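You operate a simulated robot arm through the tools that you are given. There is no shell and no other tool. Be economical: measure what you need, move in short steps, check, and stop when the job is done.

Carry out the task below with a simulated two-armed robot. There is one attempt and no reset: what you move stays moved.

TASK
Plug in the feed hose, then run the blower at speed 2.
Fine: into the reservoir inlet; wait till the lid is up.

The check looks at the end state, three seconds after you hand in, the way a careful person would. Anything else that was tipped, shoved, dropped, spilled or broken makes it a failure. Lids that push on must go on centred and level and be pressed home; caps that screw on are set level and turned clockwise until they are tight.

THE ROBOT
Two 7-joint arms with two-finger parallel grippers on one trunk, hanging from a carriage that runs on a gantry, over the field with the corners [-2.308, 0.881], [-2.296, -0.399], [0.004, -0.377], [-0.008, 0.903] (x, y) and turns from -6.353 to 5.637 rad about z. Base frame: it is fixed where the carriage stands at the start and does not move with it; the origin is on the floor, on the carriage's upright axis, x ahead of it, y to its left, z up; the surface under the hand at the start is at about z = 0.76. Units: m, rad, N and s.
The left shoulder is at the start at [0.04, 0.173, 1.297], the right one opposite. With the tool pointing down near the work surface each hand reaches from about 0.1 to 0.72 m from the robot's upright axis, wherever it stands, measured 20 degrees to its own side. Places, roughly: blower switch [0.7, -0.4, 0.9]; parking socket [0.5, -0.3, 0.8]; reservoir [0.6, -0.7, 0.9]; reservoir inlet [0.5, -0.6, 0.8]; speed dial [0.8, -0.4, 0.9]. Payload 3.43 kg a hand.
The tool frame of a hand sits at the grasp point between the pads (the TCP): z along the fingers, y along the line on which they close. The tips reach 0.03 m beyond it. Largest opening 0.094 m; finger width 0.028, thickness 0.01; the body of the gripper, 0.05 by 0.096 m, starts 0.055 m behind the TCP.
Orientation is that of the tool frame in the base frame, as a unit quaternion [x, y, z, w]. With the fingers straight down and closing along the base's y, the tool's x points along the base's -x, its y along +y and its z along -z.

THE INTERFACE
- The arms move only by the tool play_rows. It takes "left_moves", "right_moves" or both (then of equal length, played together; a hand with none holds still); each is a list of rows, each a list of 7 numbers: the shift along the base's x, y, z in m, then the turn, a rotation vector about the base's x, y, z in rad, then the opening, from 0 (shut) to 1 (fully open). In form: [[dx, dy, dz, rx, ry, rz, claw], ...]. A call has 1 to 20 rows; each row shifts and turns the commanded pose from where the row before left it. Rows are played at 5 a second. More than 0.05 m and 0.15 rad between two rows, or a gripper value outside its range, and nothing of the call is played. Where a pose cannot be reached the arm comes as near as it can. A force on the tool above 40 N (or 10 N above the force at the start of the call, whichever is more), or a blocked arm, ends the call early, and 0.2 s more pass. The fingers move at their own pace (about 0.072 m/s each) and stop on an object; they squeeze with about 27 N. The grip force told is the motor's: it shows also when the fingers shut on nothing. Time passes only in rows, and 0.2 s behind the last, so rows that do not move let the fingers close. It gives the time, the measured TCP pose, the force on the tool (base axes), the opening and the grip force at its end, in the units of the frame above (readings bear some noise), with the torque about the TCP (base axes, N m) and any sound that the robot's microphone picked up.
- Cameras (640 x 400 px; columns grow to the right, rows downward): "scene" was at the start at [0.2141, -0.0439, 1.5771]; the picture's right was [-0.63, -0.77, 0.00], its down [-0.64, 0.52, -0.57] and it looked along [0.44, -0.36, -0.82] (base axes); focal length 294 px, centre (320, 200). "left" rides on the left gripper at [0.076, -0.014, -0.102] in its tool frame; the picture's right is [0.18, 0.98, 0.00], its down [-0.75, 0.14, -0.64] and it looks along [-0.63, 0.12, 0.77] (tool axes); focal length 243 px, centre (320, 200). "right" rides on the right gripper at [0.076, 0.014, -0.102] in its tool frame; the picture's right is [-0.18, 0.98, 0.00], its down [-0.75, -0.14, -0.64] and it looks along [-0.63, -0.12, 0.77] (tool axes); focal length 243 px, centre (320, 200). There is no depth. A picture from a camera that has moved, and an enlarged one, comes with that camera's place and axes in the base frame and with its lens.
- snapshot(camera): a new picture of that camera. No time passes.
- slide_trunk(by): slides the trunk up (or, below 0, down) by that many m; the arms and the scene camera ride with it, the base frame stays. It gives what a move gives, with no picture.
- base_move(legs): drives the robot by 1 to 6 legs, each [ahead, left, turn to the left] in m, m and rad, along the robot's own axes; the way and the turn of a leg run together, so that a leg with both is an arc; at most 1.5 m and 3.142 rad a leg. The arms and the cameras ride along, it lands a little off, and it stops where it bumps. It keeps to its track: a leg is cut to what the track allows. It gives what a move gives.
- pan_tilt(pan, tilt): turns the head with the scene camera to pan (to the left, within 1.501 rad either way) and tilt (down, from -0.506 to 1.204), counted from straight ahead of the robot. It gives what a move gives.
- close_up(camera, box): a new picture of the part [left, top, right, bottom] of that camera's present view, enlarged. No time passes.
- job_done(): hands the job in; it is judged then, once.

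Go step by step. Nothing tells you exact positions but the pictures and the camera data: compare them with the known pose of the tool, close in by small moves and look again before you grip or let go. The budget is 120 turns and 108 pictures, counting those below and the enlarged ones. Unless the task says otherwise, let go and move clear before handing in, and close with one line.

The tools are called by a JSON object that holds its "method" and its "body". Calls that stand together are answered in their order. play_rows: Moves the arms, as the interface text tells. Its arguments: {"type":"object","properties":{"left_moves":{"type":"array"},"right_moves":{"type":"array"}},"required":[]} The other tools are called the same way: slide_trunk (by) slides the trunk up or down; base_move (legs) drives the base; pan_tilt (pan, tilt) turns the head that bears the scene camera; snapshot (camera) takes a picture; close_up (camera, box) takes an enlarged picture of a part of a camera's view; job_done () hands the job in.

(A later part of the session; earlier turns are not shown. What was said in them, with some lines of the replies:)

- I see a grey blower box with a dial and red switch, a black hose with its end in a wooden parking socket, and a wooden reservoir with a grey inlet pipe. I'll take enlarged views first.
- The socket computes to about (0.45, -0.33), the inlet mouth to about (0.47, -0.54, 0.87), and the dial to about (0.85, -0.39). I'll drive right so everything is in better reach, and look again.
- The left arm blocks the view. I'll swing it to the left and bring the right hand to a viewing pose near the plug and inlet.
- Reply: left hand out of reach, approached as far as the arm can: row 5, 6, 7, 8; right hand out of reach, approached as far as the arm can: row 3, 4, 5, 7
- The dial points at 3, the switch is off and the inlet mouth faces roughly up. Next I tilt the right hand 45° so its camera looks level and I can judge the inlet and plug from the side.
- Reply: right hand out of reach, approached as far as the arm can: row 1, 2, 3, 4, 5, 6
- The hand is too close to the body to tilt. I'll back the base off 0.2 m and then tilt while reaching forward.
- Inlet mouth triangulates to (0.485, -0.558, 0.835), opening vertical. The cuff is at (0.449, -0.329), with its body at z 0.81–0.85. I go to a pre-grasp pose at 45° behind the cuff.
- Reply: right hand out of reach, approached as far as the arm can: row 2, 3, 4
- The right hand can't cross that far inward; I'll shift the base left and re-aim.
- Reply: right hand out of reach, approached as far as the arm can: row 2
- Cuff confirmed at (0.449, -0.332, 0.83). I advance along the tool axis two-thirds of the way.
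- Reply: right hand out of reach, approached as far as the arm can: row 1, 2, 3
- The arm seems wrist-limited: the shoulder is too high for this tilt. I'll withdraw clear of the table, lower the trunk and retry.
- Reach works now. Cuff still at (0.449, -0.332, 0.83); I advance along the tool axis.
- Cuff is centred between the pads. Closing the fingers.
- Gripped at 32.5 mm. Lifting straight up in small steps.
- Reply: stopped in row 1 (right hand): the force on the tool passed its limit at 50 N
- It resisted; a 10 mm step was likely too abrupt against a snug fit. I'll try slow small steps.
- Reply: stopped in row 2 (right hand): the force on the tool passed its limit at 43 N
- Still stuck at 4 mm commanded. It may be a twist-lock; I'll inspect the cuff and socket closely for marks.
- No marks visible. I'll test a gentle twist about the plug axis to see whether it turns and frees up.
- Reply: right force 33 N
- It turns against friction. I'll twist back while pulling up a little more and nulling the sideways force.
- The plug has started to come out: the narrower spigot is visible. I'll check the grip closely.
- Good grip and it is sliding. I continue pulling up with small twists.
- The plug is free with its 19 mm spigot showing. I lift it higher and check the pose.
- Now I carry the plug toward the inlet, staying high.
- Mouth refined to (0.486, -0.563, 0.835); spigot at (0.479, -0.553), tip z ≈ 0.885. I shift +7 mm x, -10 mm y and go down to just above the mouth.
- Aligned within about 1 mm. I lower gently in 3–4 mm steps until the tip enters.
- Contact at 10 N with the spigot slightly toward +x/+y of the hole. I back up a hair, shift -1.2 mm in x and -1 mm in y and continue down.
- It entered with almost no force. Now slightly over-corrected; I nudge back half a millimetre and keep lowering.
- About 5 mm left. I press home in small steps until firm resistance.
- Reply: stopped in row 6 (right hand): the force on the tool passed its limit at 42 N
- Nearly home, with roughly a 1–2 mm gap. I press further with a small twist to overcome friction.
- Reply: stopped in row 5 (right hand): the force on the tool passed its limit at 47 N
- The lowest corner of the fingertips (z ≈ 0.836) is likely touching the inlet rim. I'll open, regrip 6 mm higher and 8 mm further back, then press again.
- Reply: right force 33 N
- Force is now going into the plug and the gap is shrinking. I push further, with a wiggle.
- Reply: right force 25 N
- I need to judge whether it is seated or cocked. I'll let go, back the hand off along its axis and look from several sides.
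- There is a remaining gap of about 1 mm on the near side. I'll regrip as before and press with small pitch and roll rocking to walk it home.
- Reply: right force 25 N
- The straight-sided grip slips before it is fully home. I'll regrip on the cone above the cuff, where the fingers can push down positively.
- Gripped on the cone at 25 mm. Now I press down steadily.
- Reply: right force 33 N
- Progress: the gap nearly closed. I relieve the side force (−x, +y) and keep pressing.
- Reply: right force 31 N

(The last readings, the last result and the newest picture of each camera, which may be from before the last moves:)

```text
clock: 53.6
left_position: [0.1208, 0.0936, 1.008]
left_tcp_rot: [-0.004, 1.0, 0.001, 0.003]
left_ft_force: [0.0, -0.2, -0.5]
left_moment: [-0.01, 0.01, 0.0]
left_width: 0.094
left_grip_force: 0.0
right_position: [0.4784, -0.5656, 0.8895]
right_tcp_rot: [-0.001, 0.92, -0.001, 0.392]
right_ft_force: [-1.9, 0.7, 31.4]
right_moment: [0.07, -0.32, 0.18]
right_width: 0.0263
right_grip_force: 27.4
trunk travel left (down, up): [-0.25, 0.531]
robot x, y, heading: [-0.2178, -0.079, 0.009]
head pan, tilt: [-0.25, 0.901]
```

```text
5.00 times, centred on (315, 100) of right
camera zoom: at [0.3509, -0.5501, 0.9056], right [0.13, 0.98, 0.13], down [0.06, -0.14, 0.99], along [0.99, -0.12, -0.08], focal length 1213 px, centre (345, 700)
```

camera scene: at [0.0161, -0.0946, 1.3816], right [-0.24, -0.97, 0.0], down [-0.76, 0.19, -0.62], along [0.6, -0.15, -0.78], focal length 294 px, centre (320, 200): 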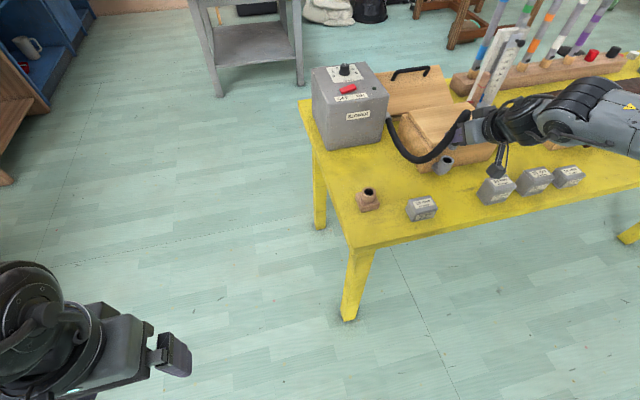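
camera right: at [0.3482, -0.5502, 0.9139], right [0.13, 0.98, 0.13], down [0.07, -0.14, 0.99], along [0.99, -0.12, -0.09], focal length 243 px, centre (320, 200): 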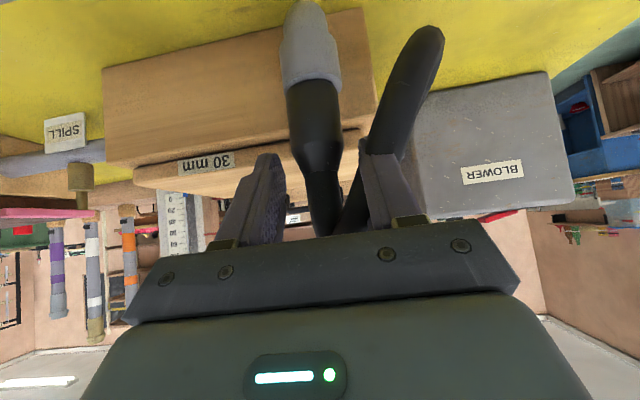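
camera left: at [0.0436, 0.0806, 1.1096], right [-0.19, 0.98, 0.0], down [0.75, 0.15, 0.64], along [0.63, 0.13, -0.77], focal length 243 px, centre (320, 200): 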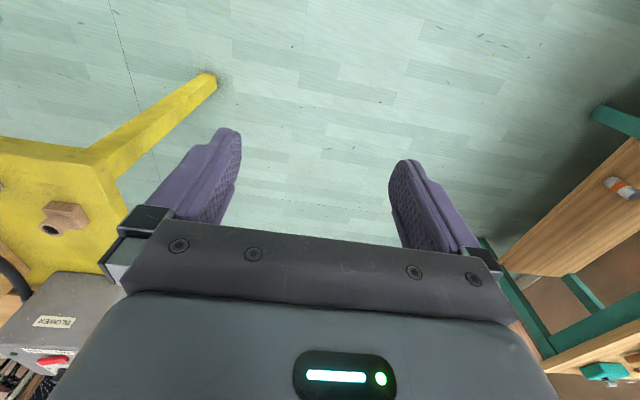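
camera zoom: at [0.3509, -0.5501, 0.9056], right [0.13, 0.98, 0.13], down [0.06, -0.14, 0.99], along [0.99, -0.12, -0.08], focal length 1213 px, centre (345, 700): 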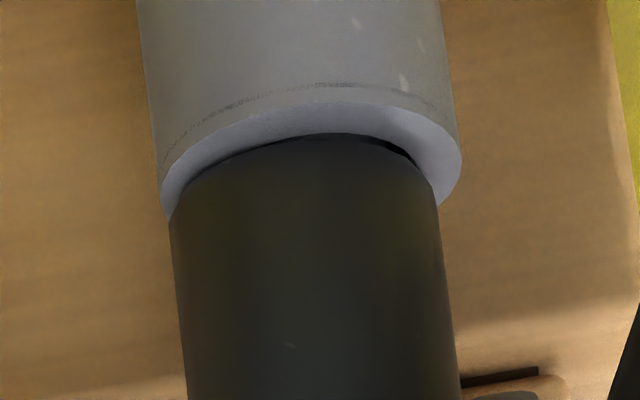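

{"method": "play_rows", "body": {"right_moves": [[0, 0, -0.001, 0, 0, 0.03, 0], [0, 0, -0.001, 0, 0, 0.03, 0], [0, 0, -0.001, 0, 0, -0.03, 0], [0, 0, -0.001, 0, 0, -0.03, 0], [0, 0, -0.001, 0, 0, -0.03, 0], [0, 0, -0.001, 0, 0, 0.03, 0]]}}

{"method": "close_up", "body": {"camera": "right", "box": [270, 60, 360, 140]}}

```text
clock: 55.0
left_position: [0.1208, 0.0941, 1.0083]
left_tcp_rot: [-0.004, 1.0, 0.0, 0.002]
left_ft_force: [-0.2, -0.4, -0.1]
left_moment: [0.01, 0.05, 0.01]
left_width: 0.0939
left_grip_force: 0.1
right_position: [0.4797, -0.5641, 0.8813]
right_tcp_rot: [-0.001, 0.92, -0.001, 0.391]
right_ft_force: [-1.1, 0.2, 31.2]
right_moment: [-0.04, -0.34, 0.06]
right_width: 0.0272
right_grip_force: 27.2
trunk travel left (down, up): [-0.25, 0.531]
robot x, y, heading: [-0.2139, -0.0804, 0.009]
head pan, tilt: [-0.25, 0.901]
```

```text
5.00 times, centred on (315, 100) of right
camera zoom: at [0.3512, -0.55, 0.8992], right [0.13, 0.98, 0.13], down [0.06, -0.14, 0.99], along [0.99, -0.12, -0.08], focal length 1213 px, centre (345, 700)
```

zoom: 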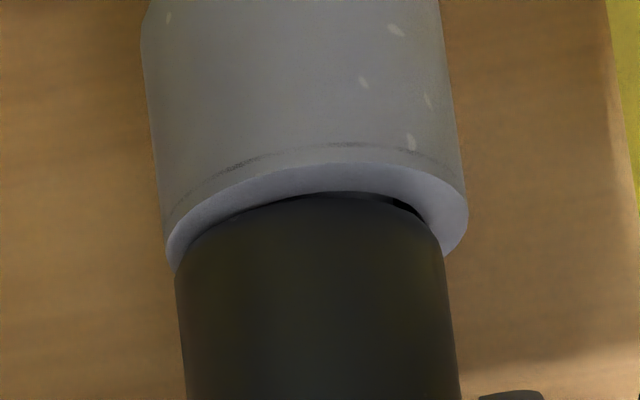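

The hand is slipping rather than the plug moving, so it may be at its stop. I'll release, back off and compare with the earlier far view.

{"method": "play_rows", "body": {"right_moves": [[0, 0, 0.0, 0, 0, 0, 0.7], [0, 0, 0, 0, 0.015, 0, 0.7], [-0.03, 0, 0.0, 0, 0, 0, 0.8], [-0.04, 0, -0.005, 0, 0, 0, 0.8], [-0.04, 0, -0.01, 0, 0, 0, 0.8], [-0.04, 0.003, -0.009, 0, 0, 0, 0.8], [0, 0, 0, 0, 0, 0, 0.8]]}}

{"method": "close_up", "body": {"camera": "right", "box": [300, 150, 370, 220]}}

{"method": "close_up", "body": {"camera": "scene", "box": [430, 130, 475, 175]}}

```text
clock: 56.6
left_position: [0.1188, 0.0947, 1.0074]
left_tcp_rot: [-0.005, 1.0, 0.001, 0.001]
left_ft_force: [0.9, 0.7, 0.4]
left_moment: [-0.02, 0.02, 0.0]
left_width: 0.0944
left_grip_force: 0.1
right_position: [0.3258, -0.5613, 0.8527]
right_tcp_rot: [0.0, 0.925, -0.001, 0.379]
right_ft_force: [0.2, 0.6, -0.1]
right_moment: [0.02, 0.02, -0.03]
right_width: 0.0753
right_grip_force: 0.1
trunk travel left (down, up): [-0.25, 0.531]
robot x, y, heading: [-0.2155, -0.078, 0.005]
head pan, tilt: [-0.25, 0.901]
```

```text
5.71 times, centred on (335, 185) of right
camera zoom: at [0.1988, -0.5473, 0.8716], right [0.13, 0.98, 0.13], down [0.09, -0.14, 0.99], along [0.99, -0.12, -0.1], focal length 1386 px, centre (234, 286)
```

zoom: 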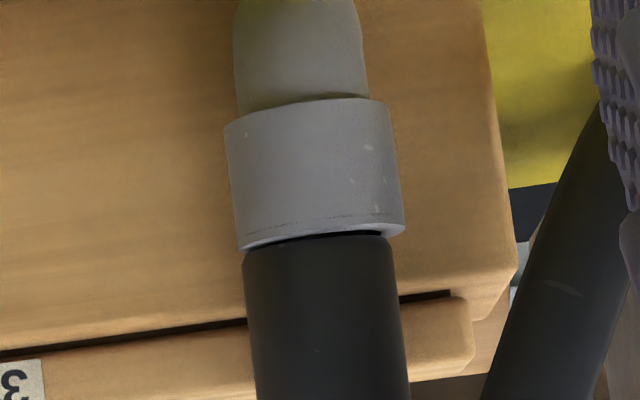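

```text
8.89 times, centred on (452, 152) of scene
camera zoom: at [0.0167, -0.0948, 1.3818], right [-0.24, -0.97, 0.0], down [-0.76, 0.19, -0.62], along [0.6, -0.15, -0.78], focal length 2617 px, centre (-858, 622)
```

zoom: 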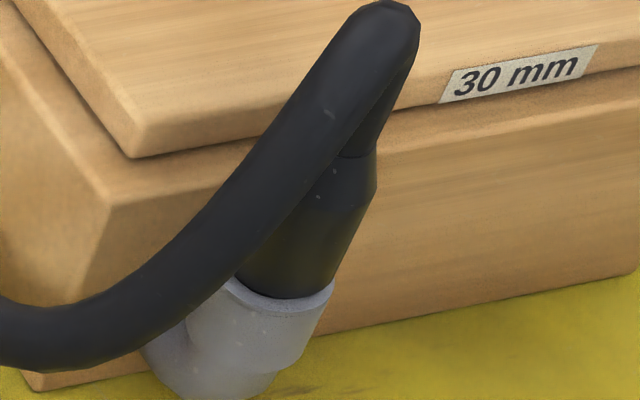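

The plug stands upright with at most about 1 mm of gap and resists more than 30 N, so I take it as home; the lid rising will confirm it. Next is the dial at about (0.80, -0.36, 0.95) and the switch at (0.70, -0.34). I raise the trunk and hand, then drive forward.

{"method": "slide_trunk", "body": {"by": 0.15}}

{"method": "play_rows", "body": {"right_moves": [[0.02, 0.02, 0.03, 0, 0, 0, 0.6], [0.02, 0.02, 0.03, 0, 0, 0, 0.5], [0.02, 0.02, 0.03, 0, 0, 0, 0.5], [0.02, 0.02, 0.03, 0, 0, 0, 0.5], [0, 0, 0, 0, 0, 0, 0.5]]}}

{"method": "base_move", "body": {"legs": [[0.2, 0, 0]]}}

{"method": "snapshot", "body": {"camera": "scene"}}

{"method": "snapshot", "body": {"camera": "right"}}

```text
clock: 58.4
left_position: [0.1187, 0.0964, 1.1566]
left_tcp_rot: [-0.004, 1.0, 0.001, 0.0]
left_ft_force: [0.3, 0.4, 0.6]
left_moment: [-0.01, -0.03, -0.01]
left_width: 0.0938
left_grip_force: 0.0
right_position: [0.3254, -0.562, 1.0021]
right_tcp_rot: [0.0, 0.925, -0.001, 0.379]
right_ft_force: [-0.1, 0.2, -0.4]
right_moment: [0.02, 0.02, -0.02]
right_width: 0.0753
right_grip_force: 0.1
trunk travel left (down, up): [-0.4, 0.381]
robot x, y, heading: [-0.2167, -0.0816, 0.009]
head pan, tilt: [-0.25, 0.901]
```

```text
clock: 59.6
left_position: [0.1174, 0.0963, 1.1578]
left_tcp_rot: [-0.004, 1.0, 0.001, 0.001]
left_ft_force: [-0.8, -0.2, 0.0]
left_moment: [-0.01, 0.03, -0.02]
left_width: 0.0938
left_grip_force: 0.1
right_position: [0.4035, -0.4835, 1.1227]
right_tcp_rot: [0.0, 0.925, -0.001, 0.379]
right_ft_force: [0.2, 0.2, -0.2]
right_moment: [0.04, 0.01, 0.0]
right_width: 0.0468
right_grip_force: 0.0
trunk travel left (down, up): [-0.4, 0.381]
robot x, y, heading: [-0.2166, -0.0798, 0.01]
head pan, tilt: [-0.25, 0.901]
```

```text
clock: 61.2
left_position: [0.3171, 0.0978, 1.1579]
left_tcp_rot: [-0.006, 1.0, 0.001, 0.001]
left_ft_force: [1.1, 0.3, -1.2]
left_moment: [-0.01, 0.04, -0.06]
left_width: 0.0939
left_grip_force: 0.0
right_position: [0.6038, -0.4801, 1.1228]
right_tcp_rot: [-0.002, 0.925, 0.0, 0.38]
right_ft_force: [1.1, 0.4, 0.0]
right_moment: [0.0, 0.03, -0.01]
right_width: 0.0469
right_grip_force: 0.1
trunk travel left (down, up): [-0.4, 0.381]
robot x, y, heading: [-0.018, -0.0749, 0.008]
head pan, tilt: [-0.25, 0.901]
```

```text
35 pictures are left
camera scene: at [0.2137, -0.093, 1.5317], right [-0.24, -0.97, 0.0], down [-0.76, 0.19, -0.62], along [0.6, -0.15, -0.78], focal length 294 px, centre (320, 200)
```

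scene: 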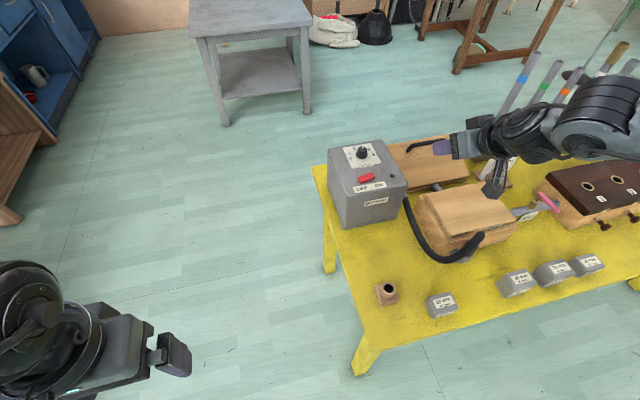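

```text
34 pictures are left
camera right: at [0.4767, -0.4659, 1.1422], right [0.13, 0.98, 0.13], down [0.09, -0.14, 0.99], along [0.99, -0.12, -0.1], focal length 243 px, centre (320, 200)
```

right: 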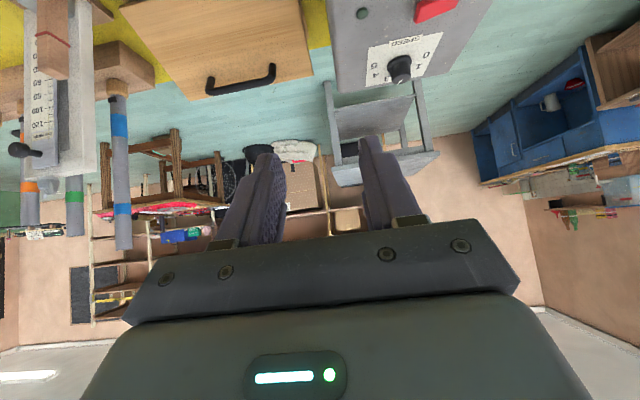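

{"method": "close_up", "body": {"camera": "scene", "box": [335, 135, 405, 195]}}

{"method": "close_up", "body": {"camera": "right", "box": [320, 0, 500, 110]}}

```text
6.67 times, centred on (370, 165) of scene
camera zoom: at [0.2137, -0.093, 1.5317], right [-0.24, -0.97, 0.0], down [-0.76, 0.19, -0.62], along [0.6, -0.15, -0.78], focal length 1962 px, centre (-13, 433)
```

zoom: 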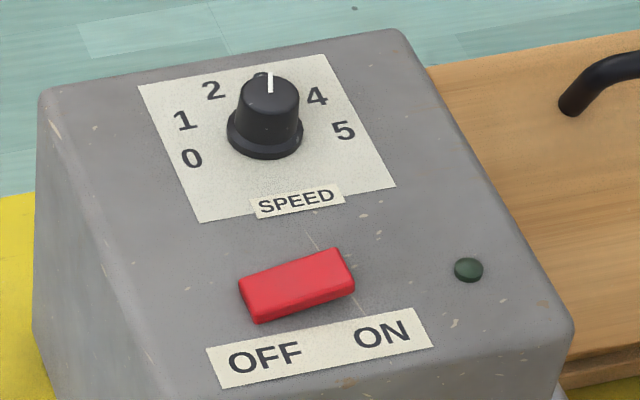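

```text
3.56 times, centred on (410, 55) of right
camera zoom: at [0.4767, -0.4659, 1.1422], right [0.13, 0.98, 0.13], down [0.09, -0.14, 0.99], along [0.99, -0.12, -0.1], focal length 863 px, centre (0, 716)
```

zoom: 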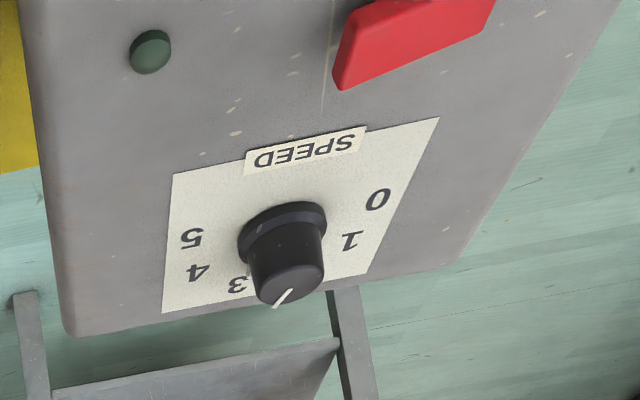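

Dial knob at (0.796, -0.368), top z ≈ 0.971, pointer at 3. Number spacing is about 40°, so I need +0.70 rad CCW. I move to a pre-grasp behind the knob.

{"method": "play_rows", "body": {"right_moves": [[0.034, 0.028, -0.02, 0, 0, 0, 0.5], [0.034, 0.028, -0.02, 0, 0, 0, 0.5], [0.034, 0.028, -0.02, 0, 0, 0, 0.5], [0.034, 0.027, -0.02, 0, 0, 0, 0.5], [0, 0, 0, 0, 0, 0, 0.5]]}}

{"method": "snapshot", "body": {"camera": "right"}}

```text
clock: 62.4
left_position: [0.3163, 0.0973, 1.1581]
left_tcp_rot: [-0.006, 1.0, 0.001, 0.001]
left_ft_force: [0.4, -0.5, -0.2]
left_moment: [0.03, 0.02, 0.03]
left_width: 0.0939
left_grip_force: 0.0
right_position: [0.7283, -0.3729, 1.0448]
right_tcp_rot: [-0.001, 0.925, -0.001, 0.379]
right_ft_force: [0.4, 0.3, 0.0]
right_moment: [0.0, 0.01, -0.02]
right_width: 0.0468
right_grip_force: 0.0
right hand out of reach, approached as far as the arm can: row 4
trunk travel left (down, up): [-0.4, 0.381]
robot x, y, heading: [-0.0179, -0.0798, 0.006]
head pan, tilt: [-0.25, 0.901]
```

```text
31 pictures are left
camera right: at [0.6018, -0.359, 1.0645], right [0.13, 0.98, 0.13], down [0.09, -0.14, 0.99], along [0.99, -0.12, -0.1], focal length 243 px, centre (320, 200)
```

right: 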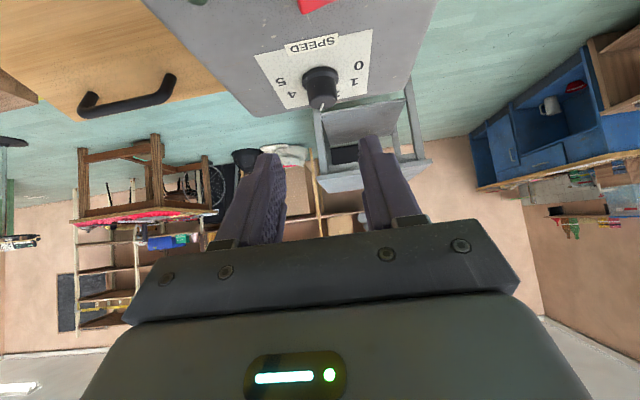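

Short of reach here. I'll retract up, move the base a bit forward and right, and lower the trunk.

{"method": "play_rows", "body": {"right_moves": [[-0.03, 0, 0.035, 0, 0, 0, 0.5], [-0.03, 0, 0.035, 0, 0, 0, 0.5], [-0.02, 0, 0.04, 0, 0, 0, 0.5], [0, 0, 0, 0, 0, 0, 0.5]]}}

{"method": "base_move", "body": {"legs": [[0.02, -0.1, 0]]}}

{"method": "slide_trunk", "body": {"by": -0.13}}

{"method": "play_rows", "body": {"right_moves": [[0.02, 0.025, 0.0, 0, 0, 0, 0.5], [0.02, 0.025, 0.0, 0, 0, 0, 0.5], [0.02, 0.025, 0.0, 0, 0, 0, 0.5], [0.01, 0.025, 0.0, 0, 0, 0, 0.5], [0.01, 0, 0, 0, 0, 0, 0.5]]}}

```text
clock: 63.4
left_position: [0.3142, 0.0973, 1.1571]
left_tcp_rot: [-0.006, 1.0, 0.001, 0.001]
left_ft_force: [-0.5, 0.0, 0.3]
left_moment: [0.02, 0.02, 0.01]
left_width: 0.0939
left_grip_force: 0.1
right_position: [0.6491, -0.3707, 1.1564]
right_tcp_rot: [-0.001, 0.925, 0.0, 0.379]
right_ft_force: [0.3, 0.3, 0.0]
right_moment: [0.02, 0.01, 0.0]
right_width: 0.047
right_grip_force: 0.0
trunk travel left (down, up): [-0.4, 0.381]
robot x, y, heading: [-0.0197, -0.0775, 0.005]
head pan, tilt: [-0.25, 0.901]
```

```text
clock: 64.5
left_position: [0.3368, -0.0039, 1.1566]
left_tcp_rot: [-0.005, 1.0, 0.0, 0.002]
left_ft_force: [0.1, -1.0, 0.0]
left_moment: [0.04, 0.02, -0.02]
left_width: 0.0942
left_grip_force: 0.0
right_position: [0.67, -0.4733, 1.157]
right_tcp_rot: [-0.001, 0.926, -0.002, 0.379]
right_ft_force: [0.6, 0.0, -0.5]
right_moment: [-0.01, -0.01, -0.02]
right_width: 0.0471
right_grip_force: 0.0
trunk travel left (down, up): [-0.4, 0.381]
robot x, y, heading: [0.0017, -0.1745, 0.006]
head pan, tilt: [-0.25, 0.901]
```

```text
clock: 66.1
left_position: [0.3369, -0.0026, 1.0273]
left_tcp_rot: [-0.005, 1.0, 0.001, 0.001]
left_ft_force: [0.1, 0.0, 0.4]
left_moment: [-0.01, -0.03, 0.0]
left_width: 0.0939
left_grip_force: 0.0
right_position: [0.6678, -0.4714, 1.0276]
right_tcp_rot: [0.0, 0.925, -0.002, 0.379]
right_ft_force: [0.5, -1.2, 0.3]
right_moment: [0.01, 0.03, 0.02]
right_width: 0.0469
right_grip_force: 0.1
trunk travel left (down, up): [-0.27, 0.511]
robot x, y, heading: [0.0006, -0.1763, 0.007]
head pan, tilt: [-0.25, 0.901]
```

```text
clock: 67.3
left_position: [0.3372, -0.0014, 1.0273]
left_tcp_rot: [-0.006, 1.0, 0.001, 0.0]
left_ft_force: [0.2, -0.3, 0.0]
left_moment: [0.0, 0.04, 0.01]
left_width: 0.0938
left_grip_force: 0.0
right_position: [0.7237, -0.395, 1.0282]
right_tcp_rot: [-0.001, 0.925, 0.0, 0.38]
right_ft_force: [0.5, -0.4, 0.1]
right_moment: [0.0, 0.04, -0.02]
right_width: 0.0472
right_grip_force: 0.0
right hand out of reach, approached as far as the arm can: row 4, 5
trunk travel left (down, up): [-0.27, 0.511]
robot x, y, heading: [-0.0011, -0.1786, 0.007]
head pan, tilt: [-0.25, 0.901]
```

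Reach is better when the target lies more to the robot's right. I'll turn the robot left about 0.4 rad, so the knob sits about 35° to its right, and re-aim the head.

{"method": "base_move", "body": {"legs": [[0, -0.06, 0.42]]}}

{"method": "pan_tilt", "body": {"pan": -0.55, "tilt": 0.9}}

{"method": "play_rows", "body": {"right_moves": [[-0.01, -0.045, 0.0, 0, 0, -0.12, 0.5], [-0.01, -0.045, 0.0, 0, 0, -0.12, 0.5], [-0.01, -0.045, 0.0, 0, 0, -0.12, 0.5], [0, -0.045, 0.0, 0, 0, -0.12, 0.5], [0, -0.04, 0, 0, 0, -0.12, 0.5], [0, 0, 0, 0, 0, -0.12, 0.5]]}}

{"method": "snapshot", "body": {"camera": "scene"}}

```text
clock: 69.0
left_position: [0.2356, 0.0618, 1.0267]
left_tcp_rot: [-0.215, 0.977, 0.0, -0.001]
left_ft_force: [0.2, -0.4, -0.1]
left_moment: [0.03, 0.0, -0.01]
left_width: 0.0943
left_grip_force: 0.0
right_position: [0.7498, -0.1363, 1.0261]
right_tcp_rot: [-0.195, 0.904, 0.079, 0.371]
right_ft_force: [-0.4, -0.3, -0.9]
right_moment: [0.03, 0.03, -0.02]
right_width: 0.047
right_grip_force: 0.1
trunk travel left (down, up): [-0.27, 0.511]
robot x, y, heading: [-0.0004, -0.2368, 0.427]
head pan, tilt: [-0.25, 0.901]
```

```text
clock: 69.8
left_position: [0.2359, 0.0614, 1.0276]
left_tcp_rot: [-0.216, 0.976, 0.001, 0.0]
left_ft_force: [-0.2, -0.5, 0.0]
left_moment: [0.04, 0.01, -0.04]
left_width: 0.094
left_grip_force: 0.0
right_position: [0.7512, -0.1375, 1.0263]
right_tcp_rot: [-0.195, 0.905, 0.08, 0.371]
right_ft_force: [-0.4, -0.1, -0.1]
right_moment: [-0.02, 0.0, -0.01]
right_width: 0.0472
right_grip_force: 0.1
trunk travel left (down, up): [-0.27, 0.511]
robot x, y, heading: [0.0011, -0.2372, 0.427]
head pan, tilt: [-0.55, 0.901]
```

```text
clock: 71.2
left_position: [0.2373, 0.062, 1.0278]
left_tcp_rot: [-0.216, 0.976, 0.0, 0.001]
left_ft_force: [0.8, -0.9, 0.5]
left_moment: [-0.02, 0.04, 0.02]
left_width: 0.0937
left_grip_force: 0.1
right_position: [0.7359, -0.3619, 1.0272]
right_tcp_rot: [0.135, 0.915, -0.056, 0.376]
right_ft_force: [0.1, 0.5, -0.4]
right_moment: [0.03, 0.06, -0.01]
right_width: 0.0468
right_grip_force: 0.0
right hand out of reach, approached as far as the arm can: row 6
trunk travel left (down, up): [-0.27, 0.511]
robot x, y, heading: [-0.003, -0.2357, 0.432]
head pan, tilt: [-0.55, 0.901]
```

```text
30 pictures are left
camera scene: at [0.2221, -0.1757, 1.4019], right [-0.12, -0.99, 0.0], down [-0.78, 0.09, -0.62], along [0.62, -0.07, -0.78], focal length 294 px, centre (320, 200)
```

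scene: 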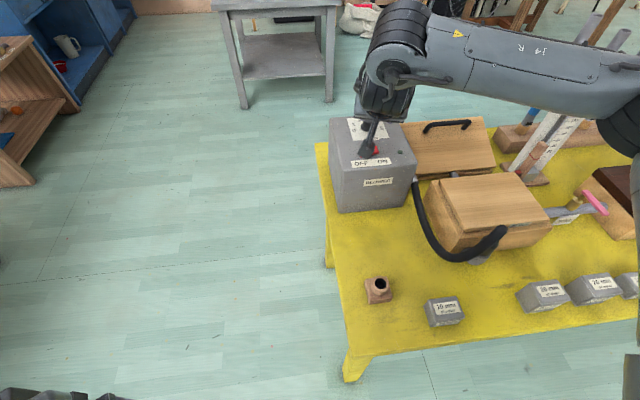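

Reach works here. I line up along the tool direction and advance toward the knob.

{"method": "play_rows", "body": {"right_moves": [[0, 0.012, 0, 0, 0, 0, 0.65], [0.012, -0.0035, -0.012, 0, 0, 0, 0.65], [0.012, -0.0035, -0.012, 0, 0, 0, 0.65], [0, 0, 0, 0, 0, 0, 0.65]]}}

{"method": "snapshot", "body": {"camera": "right"}}

```text
clock: 72.2
left_position: [0.2348, 0.0613, 1.0277]
left_tcp_rot: [-0.216, 0.976, 0.0, 0.0]
left_ft_force: [0.5, 0.6, 0.1]
left_moment: [0.02, -0.02, -0.01]
left_width: 0.0941
left_grip_force: 0.0
right_position: [0.7633, -0.3604, 1.0019]
right_tcp_rot: [0.137, 0.915, -0.058, 0.375]
right_ft_force: [0.1, 0.9, 0.4]
right_moment: [-0.01, -0.02, -0.02]
right_width: 0.0613
right_grip_force: 0.0
right hand out of reach, approached as far as the arm can: row 1
trunk travel left (down, up): [-0.27, 0.511]
robot x, y, heading: [0.0015, -0.2344, 0.427]
head pan, tilt: [-0.55, 0.901]
```

```text
29 pictures are left
camera right: at [0.6457, -0.3099, 1.022], right [0.41, 0.9, 0.13], down [0.04, -0.16, 0.99], along [0.91, -0.4, -0.1], focal length 243 px, centre (320, 200)
```

right: 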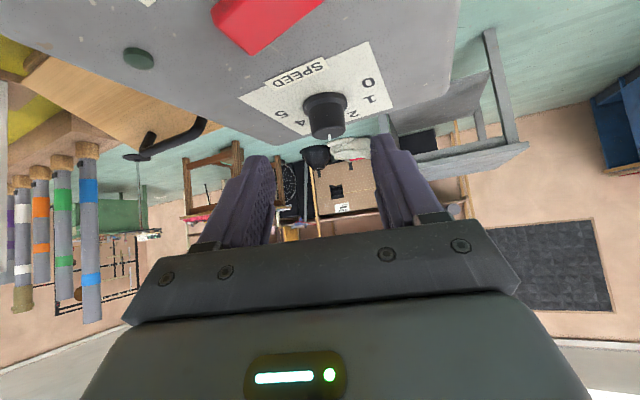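

{"method": "play_rows", "body": {"right_moves": [[0.009, -0.001, -0.011, 0, 0, 0, 0.65], [0.009, -0.001, -0.011, 0, 0, 0, 0.65], [0, 0, 0, 0, 0, 0, 0.65]]}}

{"method": "close_up", "body": {"camera": "right", "box": [220, 60, 440, 240]}}

```text
clock: 73.0
left_position: [0.2347, 0.0609, 1.0267]
left_tcp_rot: [-0.216, 0.976, 0.001, -0.001]
left_ft_force: [0.2, 0.2, 0.2]
left_moment: [-0.02, 0.02, 0.02]
left_width: 0.0943
left_grip_force: 0.1
right_position: [0.7818, -0.3627, 0.9815]
right_tcp_rot: [0.135, 0.915, -0.056, 0.375]
right_ft_force: [0.0, 0.1, 0.1]
right_moment: [0.03, 0.0, 0.0]
right_width: 0.0611
right_grip_force: 0.0
trunk travel left (down, up): [-0.27, 0.511]
robot x, y, heading: [0.0062, -0.2378, 0.434]
head pan, tilt: [-0.55, 0.901]
```

```text
2.22 times, centred on (330, 150) of right
camera zoom: at [0.6648, -0.3125, 1.0007], right [0.41, 0.9, 0.13], down [0.04, -0.16, 0.99], along [0.91, -0.4, -0.1], focal length 539 px, centre (298, 311)
```

zoom: 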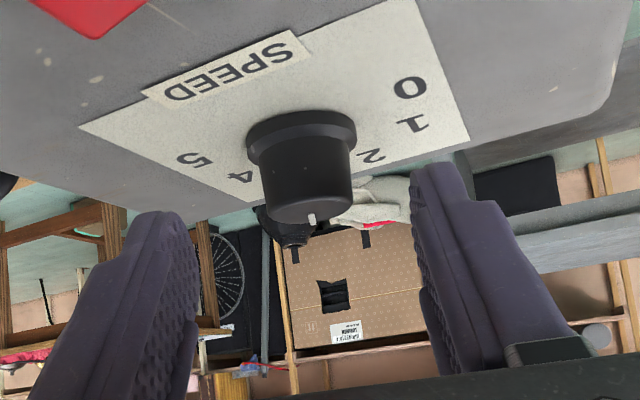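

Knob spans z 0.937–0.960, slightly lower than estimated; I go 8 mm lower and close.

{"method": "play_rows", "body": {"right_moves": [[0.001, 0, -0.004, 0, 0, 0, 0.65], [0.001, 0, -0.0045, 0, 0, 0, 0.65], [0, 0, 0, 0, 0, 0, 0.3], [0, 0, 0, 0, 0, 0, 0.1], [0, 0, 0, 0, 0, 0, 0.1], [0, 0, 0, 0, 0, 0, 0.1]]}}

{"method": "close_up", "body": {"camera": "right", "box": [220, 60, 440, 240]}}

```text
clock: 74.4
left_position: [0.2349, 0.063, 1.0277]
left_tcp_rot: [-0.215, 0.977, 0.001, 0.0]
left_ft_force: [0.2, -0.5, 0.1]
left_moment: [-0.03, -0.01, 0.01]
left_width: 0.0937
left_grip_force: 0.1
right_position: [0.783, -0.3601, 0.9746]
right_tcp_rot: [0.136, 0.915, -0.056, 0.376]
right_ft_force: [-8.9, 6.9, 10.9]
right_moment: [0.05, -0.05, 0.13]
right_width: 0.017
right_grip_force: 6.5
trunk travel left (down, up): [-0.27, 0.511]
robot x, y, heading: [0.002, -0.2352, 0.428]
head pan, tilt: [-0.55, 0.901]
```

```text
2.22 times, centred on (330, 150) of right
camera zoom: at [0.6662, -0.3101, 0.9936], right [0.41, 0.9, 0.13], down [0.04, -0.16, 0.99], along [0.91, -0.4, -0.1], focal length 539 px, centre (298, 311)
```

zoom: 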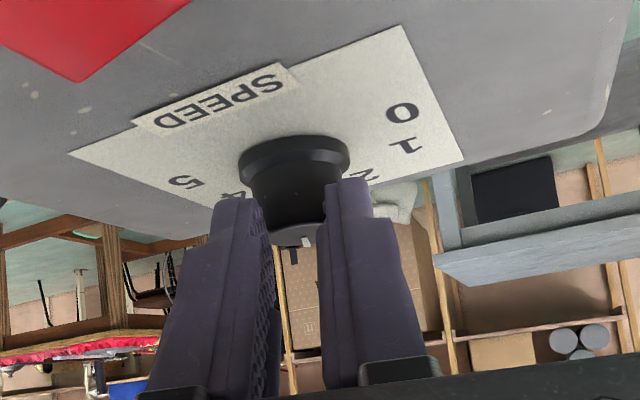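

The fingertips only caught the front chord and are slipping off. I open, go 10 mm further forward and close again.

{"method": "play_rows", "body": {"right_moves": [[0, 0, 0, 0, 0, 0, 0.6], [0, 0, 0.001, 0, 0, 0, 0.6], [0.006, -0.002, 0.0, 0, 0, 0, 0.6], [0.005, -0.0015, 0, 0, 0, 0, 0.6], [0, 0, 0, 0, 0, 0, 0.4], [0, 0, 0, 0, 0, 0, 0.2], [0, 0, 0, 0, 0, 0, 0.2]]}}

{"method": "close_up", "body": {"camera": "right", "box": [220, 60, 440, 240]}}

```text
clock: 76.0
left_position: [0.2352, 0.0635, 1.0273]
left_tcp_rot: [-0.216, 0.976, 0.001, 0.001]
left_ft_force: [-0.2, -0.7, -0.1]
left_moment: [-0.03, 0.01, 0.02]
left_width: 0.0939
left_grip_force: 0.1
right_position: [0.7951, -0.3635, 0.9747]
right_tcp_rot: [0.136, 0.915, -0.056, 0.376]
right_ft_force: [0.2, 6.8, 0.7]
right_moment: [0.03, -0.08, 0.13]
right_width: 0.0261
right_grip_force: 45.2
trunk travel left (down, up): [-0.27, 0.511]
robot x, y, heading: [0.0016, -0.2385, 0.433]
head pan, tilt: [-0.55, 0.901]
```

```text
2.22 times, centred on (330, 150) of right
camera zoom: at [0.6774, -0.3134, 0.994], right [0.41, 0.9, 0.13], down [0.04, -0.16, 0.99], along [0.91, -0.4, -0.1], focal length 539 px, centre (298, 311)
```

zoom: 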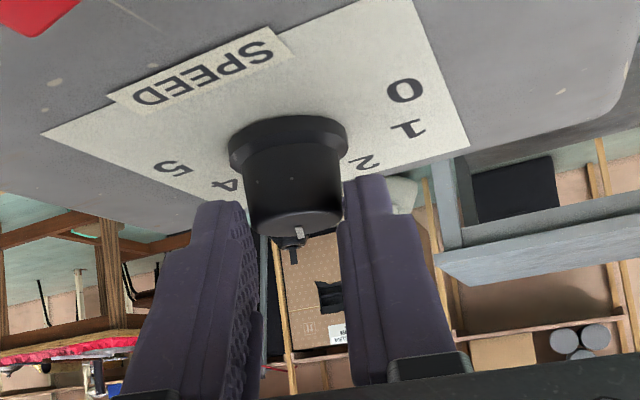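

Firm grip on the knob (26 mm). I turn it CCW by 0.7 rad.

{"method": "play_rows", "body": {"right_moves": [[0, -0.0005, 0, 0, 0, 0.1, 0.2], [0, 0, 0, 0, 0, 0.1, 0.2], [0, 0, 0, 0, 0, 0.1, 0.2], [0, 0, 0, 0, 0, 0.1, 0.2], [0, 0, 0, 0, 0, 0.1, 0.2], [0, 0, 0, 0, 0, 0.1, 0.2], [0, 0, 0, 0, 0, 0.1, 0.2], [0, 0, 0, 0, 0, 0, 0.2]]}}

{"method": "close_up", "body": {"camera": "right", "box": [220, 60, 440, 240]}}

```text
clock: 77.6
left_position: [0.2346, 0.0577, 1.0262]
left_tcp_rot: [-0.214, 0.977, -0.001, 0.0]
left_ft_force: [-0.4, 0.0, 0.1]
left_moment: [0.0, -0.02, -0.01]
left_width: 0.0938
left_grip_force: 0.1
right_position: [0.7945, -0.3757, 0.9757]
right_tcp_rot: [-0.169, 0.909, 0.066, 0.374]
right_ft_force: [-10.3, -15.9, 15.0]
right_moment: [-0.73, 0.97, -0.24]
right_width: 0.026
right_grip_force: 44.6
trunk travel left (down, up): [-0.27, 0.511]
robot x, y, heading: [0.0058, -0.234, 0.43]
head pan, tilt: [-0.55, 0.901]
stopped in row 7 (right hand): the force on the tool passed its limit at 41 N (the readings are from after the stop); the commanded pose is now the measured one
```

```text
2.22 times, centred on (330, 150) of right
camera zoom: at [0.6712, -0.4078, 0.9939], right [-0.23, 0.97, 0.12], down [0.13, -0.09, 0.99], along [0.97, 0.24, -0.1], focal length 539 px, centre (298, 311)
```

zoom: 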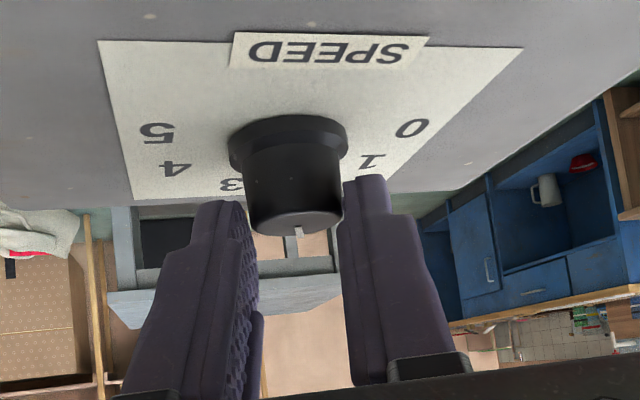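

Turned about 38°. I release, back off and check the pointer.

{"method": "play_rows", "body": {"right_moves": [[0, 0, 0, 0, 0, 0, 0.6], [0, 0, 0, 0, 0, 0, 0.6], [-0.02, -0.008, 0.02, 0, 0, 0, 0.6], [-0.03, -0.011, 0.03, 0, 0, 0, 0.6], [-0.03, -0.03, 0.03, 0, 0, 0, 0.6], [-0.02, -0.045, 0.02, 0, 0, 0, 0.6], [0, -0.045, 0, 0, 0, 0, 0.6]]}}

{"method": "snapshot", "body": {"camera": "scene"}}

```text
refused: row 5 steps farther than a row can; nothing moved
```

```text
24 pictures are left
camera scene: at [0.2204, -0.1788, 1.4012], right [-0.12, -0.99, 0.0], down [-0.78, 0.1, -0.62], along [0.62, -0.08, -0.78], focal length 294 px, centre (320, 200)
```

scene: 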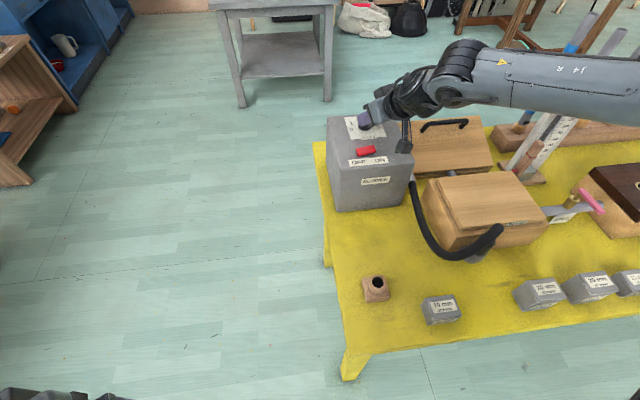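

{"method": "play_rows", "body": {"right_moves": [[0, 0, 0, 0, 0, 0, 0.6], [0, 0, 0, 0, 0, 0, 0.6], [-0.02, -0.008, 0.02, 0, 0, 0, 0.6], [-0.03, -0.011, 0.03, 0, 0, 0, 0.6], [-0.025, -0.03, 0.025, 0, 0, 0, 0.6], [-0.01, -0.045, 0.01, 0, 0, 0, 0.6], [0, -0.045, 0, 0, 0, 0, 0.6]]}}

{"method": "close_up", "body": {"camera": "scene", "box": [325, 105, 415, 175]}}

```text
clock: 79.2
left_position: [0.2353, 0.0606, 1.0288]
left_tcp_rot: [-0.216, 0.976, 0.0, 0.0]
left_ft_force: [0.1, -0.2, 0.5]
left_moment: [0.03, -0.01, 0.02]
left_width: 0.094
left_grip_force: 0.0
right_position: [0.7096, -0.5104, 1.0591]
right_tcp_rot: [-0.173, 0.908, 0.068, 0.374]
right_ft_force: [0.6, -0.2, -0.6]
right_moment: [0.04, -0.04, 0.01]
right_width: 0.0566
right_grip_force: 0.1
trunk travel left (down, up): [-0.27, 0.511]
robot x, y, heading: [0.001, -0.2341, 0.425]
head pan, tilt: [-0.55, 0.901]
```

```text
5.71 times, centred on (370, 140) of scene
camera zoom: at [0.2212, -0.1773, 1.4015], right [-0.12, -0.99, 0.0], down [-0.78, 0.1, -0.62], along [0.62, -0.08, -0.78], focal length 1682 px, centre (34, 543)
```

zoom: 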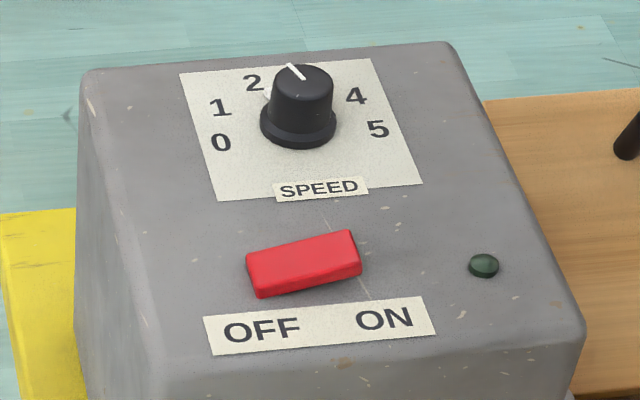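

Pointer now at 2 (111° against 110° for the "2" mark). The rocker's ON end is at about (0.715, -0.364, 0.948). I close the fingers and move above it.

{"method": "play_rows", "body": {"right_moves": [[-0.003, 0.037, 0, 0, 0, -0.1, 0.2], [-0.002, 0.037, 0, 0, 0, -0.1, 0], [-0.002, 0.037, 0, 0, 0, -0.1, 0], [0, 0.035, -0.015, 0, 0, -0.07, 0], [0, 0, -0.02, 0, 0, 0, 0], [0, 0, 0, 0, 0, 0, 0]]}}

{"method": "close_up", "body": {"camera": "right", "box": [200, 0, 440, 240]}}

{"method": "close_up", "body": {"camera": "scene", "box": [325, 105, 415, 175]}}

```text
clock: 80.6
left_position: [0.2355, 0.0618, 1.0273]
left_tcp_rot: [-0.215, 0.977, 0.002, 0.001]
left_ft_force: [-0.7, -0.2, 0.4]
left_moment: [-0.01, -0.04, 0.0]
left_width: 0.0941
left_grip_force: 0.0
right_position: [0.7038, -0.362, 1.0248]
right_tcp_rot: [-0.002, 0.925, -0.001, 0.381]
right_ft_force: [0.7, 0.0, 0.4]
right_moment: [0.0, -0.02, 0.0]
right_width: 0.0
right_grip_force: 27.2
trunk travel left (down, up): [-0.27, 0.511]
robot x, y, heading: [0.0037, -0.2371, 0.429]
head pan, tilt: [-0.55, 0.901]
```

```text
1.67 times, centred on (320, 120) of right
camera zoom: at [0.5771, -0.3472, 1.0439], right [0.13, 0.98, 0.13], down [0.08, -0.14, 0.99], along [0.99, -0.12, -0.1], focal length 404 px, centre (320, 333)
```

zoom: 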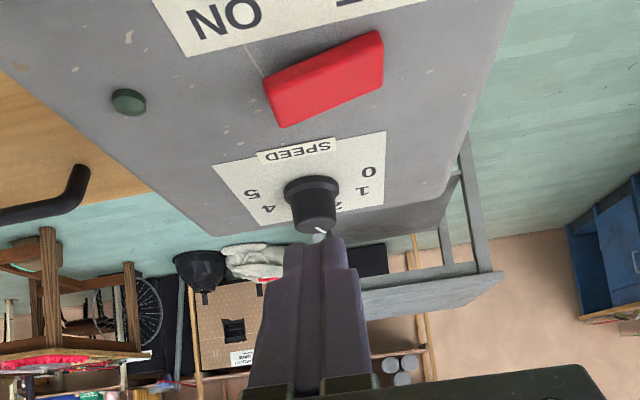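

```text
5.71 times, centred on (370, 140) of scene
camera zoom: at [0.2215, -0.1767, 1.4016], right [-0.12, -0.99, 0.0], down [-0.78, 0.1, -0.62], along [0.62, -0.08, -0.78], focal length 1682 px, centre (34, 543)
```

zoom: 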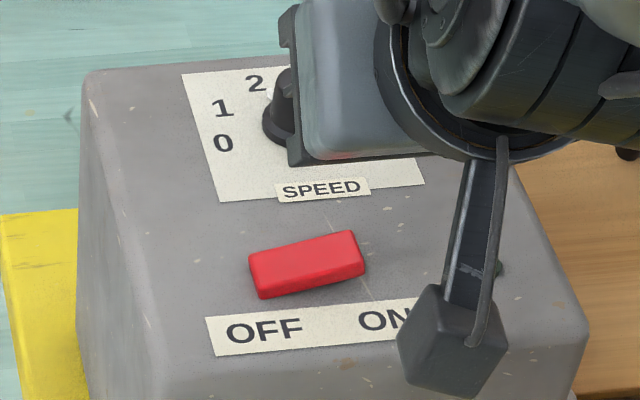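

Aligned over the ON end. I descend slowly.

{"method": "play_rows", "body": {"right_moves": [[-0.004, -0.002, -0.012, 0, 0, 0, 0], [-0.004, -0.002, -0.012, 0, 0, 0, 0], [0, 0, -0.008, 0, 0, 0, 0], [0, 0, -0.004, 0, 0, 0, 0], [0, 0, -0.004, 0, 0, 0, 0], [0, 0, -0.002, 0, 0, 0, 0]]}}

{"method": "close_up", "body": {"camera": "right", "box": [200, 0, 440, 240]}}

```text
clock: 82.0
left_position: [0.2352, 0.0617, 1.0269]
left_tcp_rot: [-0.215, 0.977, 0.001, -0.001]
left_ft_force: [-0.3, -0.5, -0.2]
left_moment: [-0.01, -0.02, 0.02]
left_width: 0.0941
left_grip_force: 0.0
right_position: [0.6945, -0.3668, 0.9825]
right_tcp_rot: [-0.002, 0.925, -0.001, 0.38]
right_ft_force: [-0.5, 1.3, -0.5]
right_moment: [-0.02, 0.02, -0.02]
right_width: 0.0
right_grip_force: 27.3
trunk travel left (down, up): [-0.27, 0.511]
robot x, y, heading: [-0.0007, -0.2368, 0.428]
head pan, tilt: [-0.55, 0.901]
```

```text
1.67 times, centred on (320, 120) of right
camera zoom: at [0.5683, -0.3528, 1.0009], right [0.13, 0.98, 0.13], down [0.08, -0.14, 0.99], along [0.99, -0.12, -0.1], focal length 404 px, centre (320, 333)
```

zoom: 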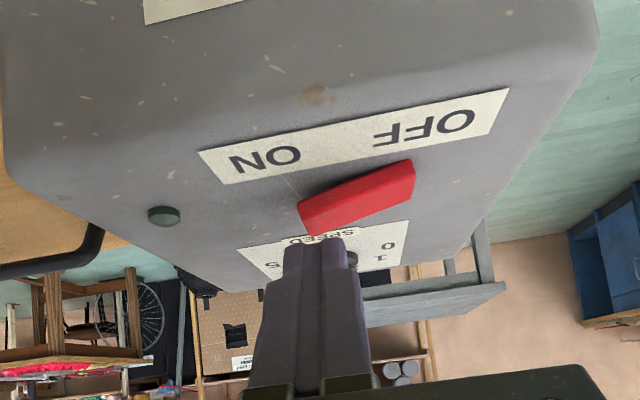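

{"method": "play_rows", "body": {"right_moves": [[0, 0, -0.003, 0, 0, 0, 0], [0, 0, -0.003, 0, 0, 0, 0], [0, 0, -0.002, 0, 0, 0, 0], [0, 0, -0.002, 0, 0, 0, 0], [0, 0, -0.002, 0, 0, 0, 0], [0, 0, -0.002, 0, 0, 0, 0]]}}

{"method": "close_up", "body": {"camera": "right", "box": [200, 40, 440, 240]}}

```text
clock: 83.4
left_position: [0.2346, 0.0597, 1.0266]
left_tcp_rot: [-0.214, 0.977, 0.001, 0.0]
left_ft_force: [1.0, 0.3, -0.2]
left_moment: [-0.02, 0.03, 0.01]
left_width: 0.0939
left_grip_force: 0.1
right_position: [0.6949, -0.3677, 0.9689]
right_tcp_rot: [-0.002, 0.925, -0.002, 0.38]
right_ft_force: [-10.2, -4.2, 11.4]
right_moment: [-0.01, 0.21, 0.08]
right_width: 0.0
right_grip_force: 26.4
trunk travel left (down, up): [-0.27, 0.511]
robot x, y, heading: [0.0078, -0.2337, 0.424]
head pan, tilt: [-0.55, 0.901]
```

```text
2.00 times, centred on (320, 140) of right
camera zoom: at [0.5682, -0.3544, 0.9877], right [0.13, 0.98, 0.12], down [0.08, -0.14, 0.99], along [0.99, -0.12, -0.1], focal length 485 px, centre (320, 320)
```

zoom: 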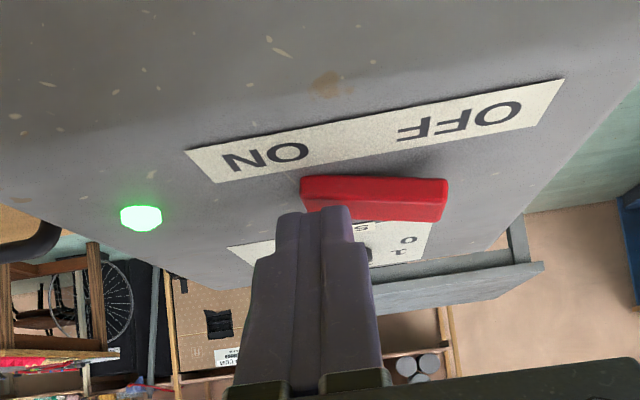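

The lamp is lit: the blower is on. I lift off, move clear and watch the lid.

{"method": "play_rows", "body": {"right_moves": [[0, 0, 0.02, 0, 0, 0, 0], [-0.01, 0, 0.04, 0, 0, 0, 0], [-0.02, 0.02, 0.04, 0, 0, 0, 0.1], [-0.02, 0.03, 0.03, 0, 0, 0, 0.2], [-0.02, 0.04, 0.02, 0, 0, 0, 0.3], [-0.02, 0.04, 0.0, 0, 0, 0, 0.3], [0, 0, 0, 0, 0, 0, 0.3], [0, 0, 0, 0, 0, 0, 0.3], [0, 0, 0, 0, 0, 0, 0.3], [0, 0, 0, 0, 0, 0, 0.3]]}}

{"method": "snapshot", "body": {"camera": "scene"}}

```text
clock: 85.6
left_position: [0.235, 0.0604, 1.0276]
left_tcp_rot: [-0.215, 0.977, 0.0, 0.0]
left_ft_force: [-0.2, 0.5, 0.3]
left_moment: [0.04, 0.04, -0.02]
left_width: 0.0942
left_grip_force: 0.1
right_position: [0.6516, -0.2541, 1.1336]
right_tcp_rot: [-0.003, 0.926, -0.001, 0.378]
right_ft_force: [0.2, -0.7, -0.1]
right_moment: [0.0, 0.05, -0.01]
right_width: 0.0281
right_grip_force: 0.1
right hand out of reach, approached as far as the arm can: row 5, 6
trunk travel left (down, up): [-0.27, 0.511]
robot x, y, heading: [0.0019, -0.2353, 0.426]
head pan, tilt: [-0.55, 0.901]
```

```text
18 pictures are left
camera scene: at [0.2214, -0.1769, 1.4016], right [-0.12, -0.99, 0.0], down [-0.78, 0.1, -0.62], along [0.62, -0.08, -0.78], focal length 294 px, centre (320, 200)
```

scene: 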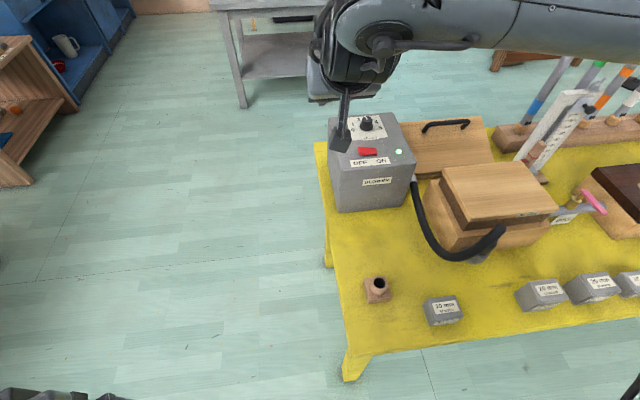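

The lid is rising, so the hose feeds properly. I wait and check again.

{"method": "play_rows", "body": {"right_moves": [[0, 0, 0, 0, 0, 0, 0.3], [0, 0, 0, 0, 0, 0, 0.3], [0, 0, 0, 0, 0, 0, 0.3], [0, 0, 0, 0, 0, 0, 0.3], [0, 0, 0, 0, 0, 0, 0.3], [0, 0, 0, 0, 0, 0, 0.3], [0, 0, 0, 0, 0, 0, 0.3], [0, 0, 0, 0, 0, 0, 0.3], [0, 0, 0, 0, 0, 0, 0.3], [0, 0, 0, 0, 0, 0, 0.3], [0, 0, 0, 0, 0, 0, 0.3], [0, 0, 0, 0, 0, 0, 0.3], [0, 0, 0, 0, 0, 0, 0.3], [0, 0, 0, 0, 0, 0, 0.3], [0, 0, 0, 0, 0, 0, 0.3], [0, 0, 0, 0, 0, 0, 0.3], [0, 0, 0, 0, 0, 0, 0.3], [0, 0, 0, 0, 0, 0, 0.3], [0, 0, 0, 0, 0, 0, 0.3], [0, 0, 0, 0, 0, 0, 0.3]]}}

{"method": "close_up", "body": {"camera": "scene", "box": [320, 100, 570, 270]}}

```text
clock: 89.8
left_position: [0.2351, 0.0605, 1.0277]
left_tcp_rot: [-0.215, 0.977, 0.001, 0.0]
left_ft_force: [-0.2, 0.7, 0.3]
left_moment: [0.0, 0.01, 0.03]
left_width: 0.0941
left_grip_force: 0.1
right_position: [0.651, -0.2549, 1.1339]
right_tcp_rot: [-0.005, 0.926, 0.0, 0.378]
right_ft_force: [0.1, 0.3, 0.9]
right_moment: [0.01, 0.02, 0.01]
right_width: 0.0284
right_grip_force: 0.0
trunk travel left (down, up): [-0.27, 0.511]
robot x, y, heading: [0.004, -0.2394, 0.429]
head pan, tilt: [-0.55, 0.901]
```

```text
2.35 times, centred on (445, 185) of scene
camera zoom: at [0.2214, -0.177, 1.4016], right [-0.12, -0.99, 0.0], down [-0.78, 0.1, -0.62], along [0.62, -0.08, -0.78], focal length 693 px, centre (26, 235)
```

zoom: 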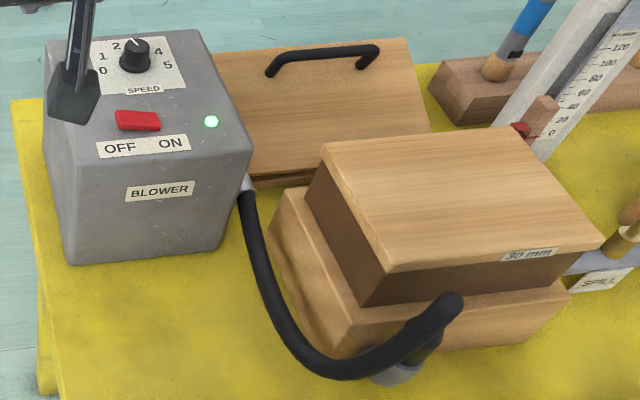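

The lid is well up. I wait a bit more until it settles and take another look.

{"method": "play_rows", "body": {"right_moves": [[0, 0, 0, 0, 0, 0, 0.3], [0, 0, 0, 0, 0, 0, 0.3], [0, 0, 0, 0, 0, 0, 0.3], [0, 0, 0, 0, 0, 0, 0.3], [0, 0, 0, 0, 0, 0, 0.3], [0, 0, 0, 0, 0, 0, 0.3], [0, 0, 0, 0, 0, 0, 0.3], [0, 0, 0, 0, 0, 0, 0.3], [0, 0, 0, 0, 0, 0, 0.3], [0, 0, 0, 0, 0, 0, 0.3], [0, 0, 0, 0, 0, 0, 0.3], [0, 0, 0, 0, 0, 0, 0.3], [0, 0, 0, 0, 0, 0, 0.3], [0, 0, 0, 0, 0, 0, 0.3], [0, 0, 0, 0, 0, 0, 0.3], [0, 0, 0, 0, 0, 0, 0.3], [0, 0, 0, 0, 0, 0, 0.3], [0, 0, 0, 0, 0, 0, 0.3], [0, 0, 0, 0, 0, 0, 0.3], [0, 0, 0, 0, 0, 0, 0.3]]}}

{"method": "close_up", "body": {"camera": "scene", "box": [320, 100, 570, 270]}}

{"method": "close_up", "body": {"camera": "scene", "box": [330, 105, 410, 165]}}

```text
clock: 94.0
left_position: [0.2351, 0.0614, 1.0279]
left_tcp_rot: [-0.215, 0.977, 0.001, 0.0]
left_ft_force: [-0.4, 0.0, 0.8]
left_moment: [-0.04, -0.02, 0.0]
left_width: 0.094
left_grip_force: 0.1
right_position: [0.6505, -0.2544, 1.1353]
right_tcp_rot: [-0.005, 0.925, -0.001, 0.379]
right_ft_force: [0.1, 0.9, 0.0]
right_moment: [0.03, -0.02, 0.0]
right_width: 0.0283
right_grip_force: 0.1
trunk travel left (down, up): [-0.27, 0.511]
robot x, y, heading: [0.0026, -0.2363, 0.429]
head pan, tilt: [-0.55, 0.901]
```

```text
2.35 times, centred on (445, 185) of scene
camera zoom: at [0.2214, -0.177, 1.4016], right [-0.12, -0.99, 0.0], down [-0.78, 0.1, -0.62], along [0.62, -0.08, -0.78], focal length 693 px, centre (26, 235)
```

zoom: 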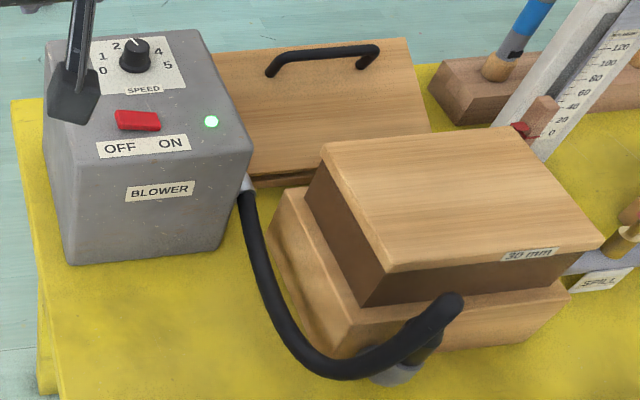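

```text
6.67 times, centred on (370, 135) of scene
camera zoom: at [0.2214, -0.177, 1.4016], right [-0.12, -0.99, 0.0], down [-0.78, 0.1, -0.62], along [0.62, -0.08, -0.78], focal length 1962 px, centre (-13, 633)
```

zoom: 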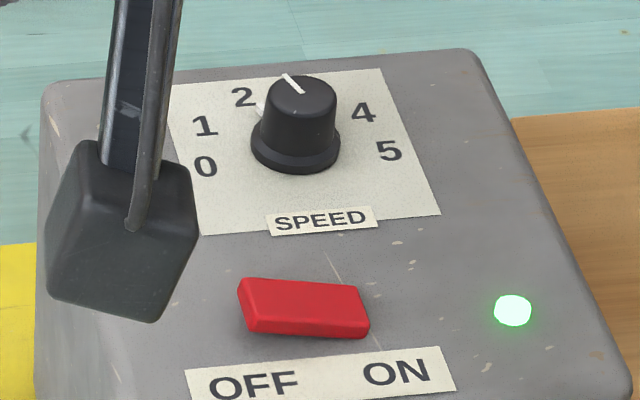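

The lid has stopped at the top, the lamp is lit, the dial reads 2 and both hands are clear, so I'm handing in.

{"method": "job_done", "body": {}}

```text
The job is handed in.
```

The feed hose is plugged into the reservoir inlet, and the blower is running at speed 2 with the lid fully up. The hose cuff stopped about 1 mm short of the inlet rim and would not go further under firm pressing, but it feeds well enough to raise the lid.
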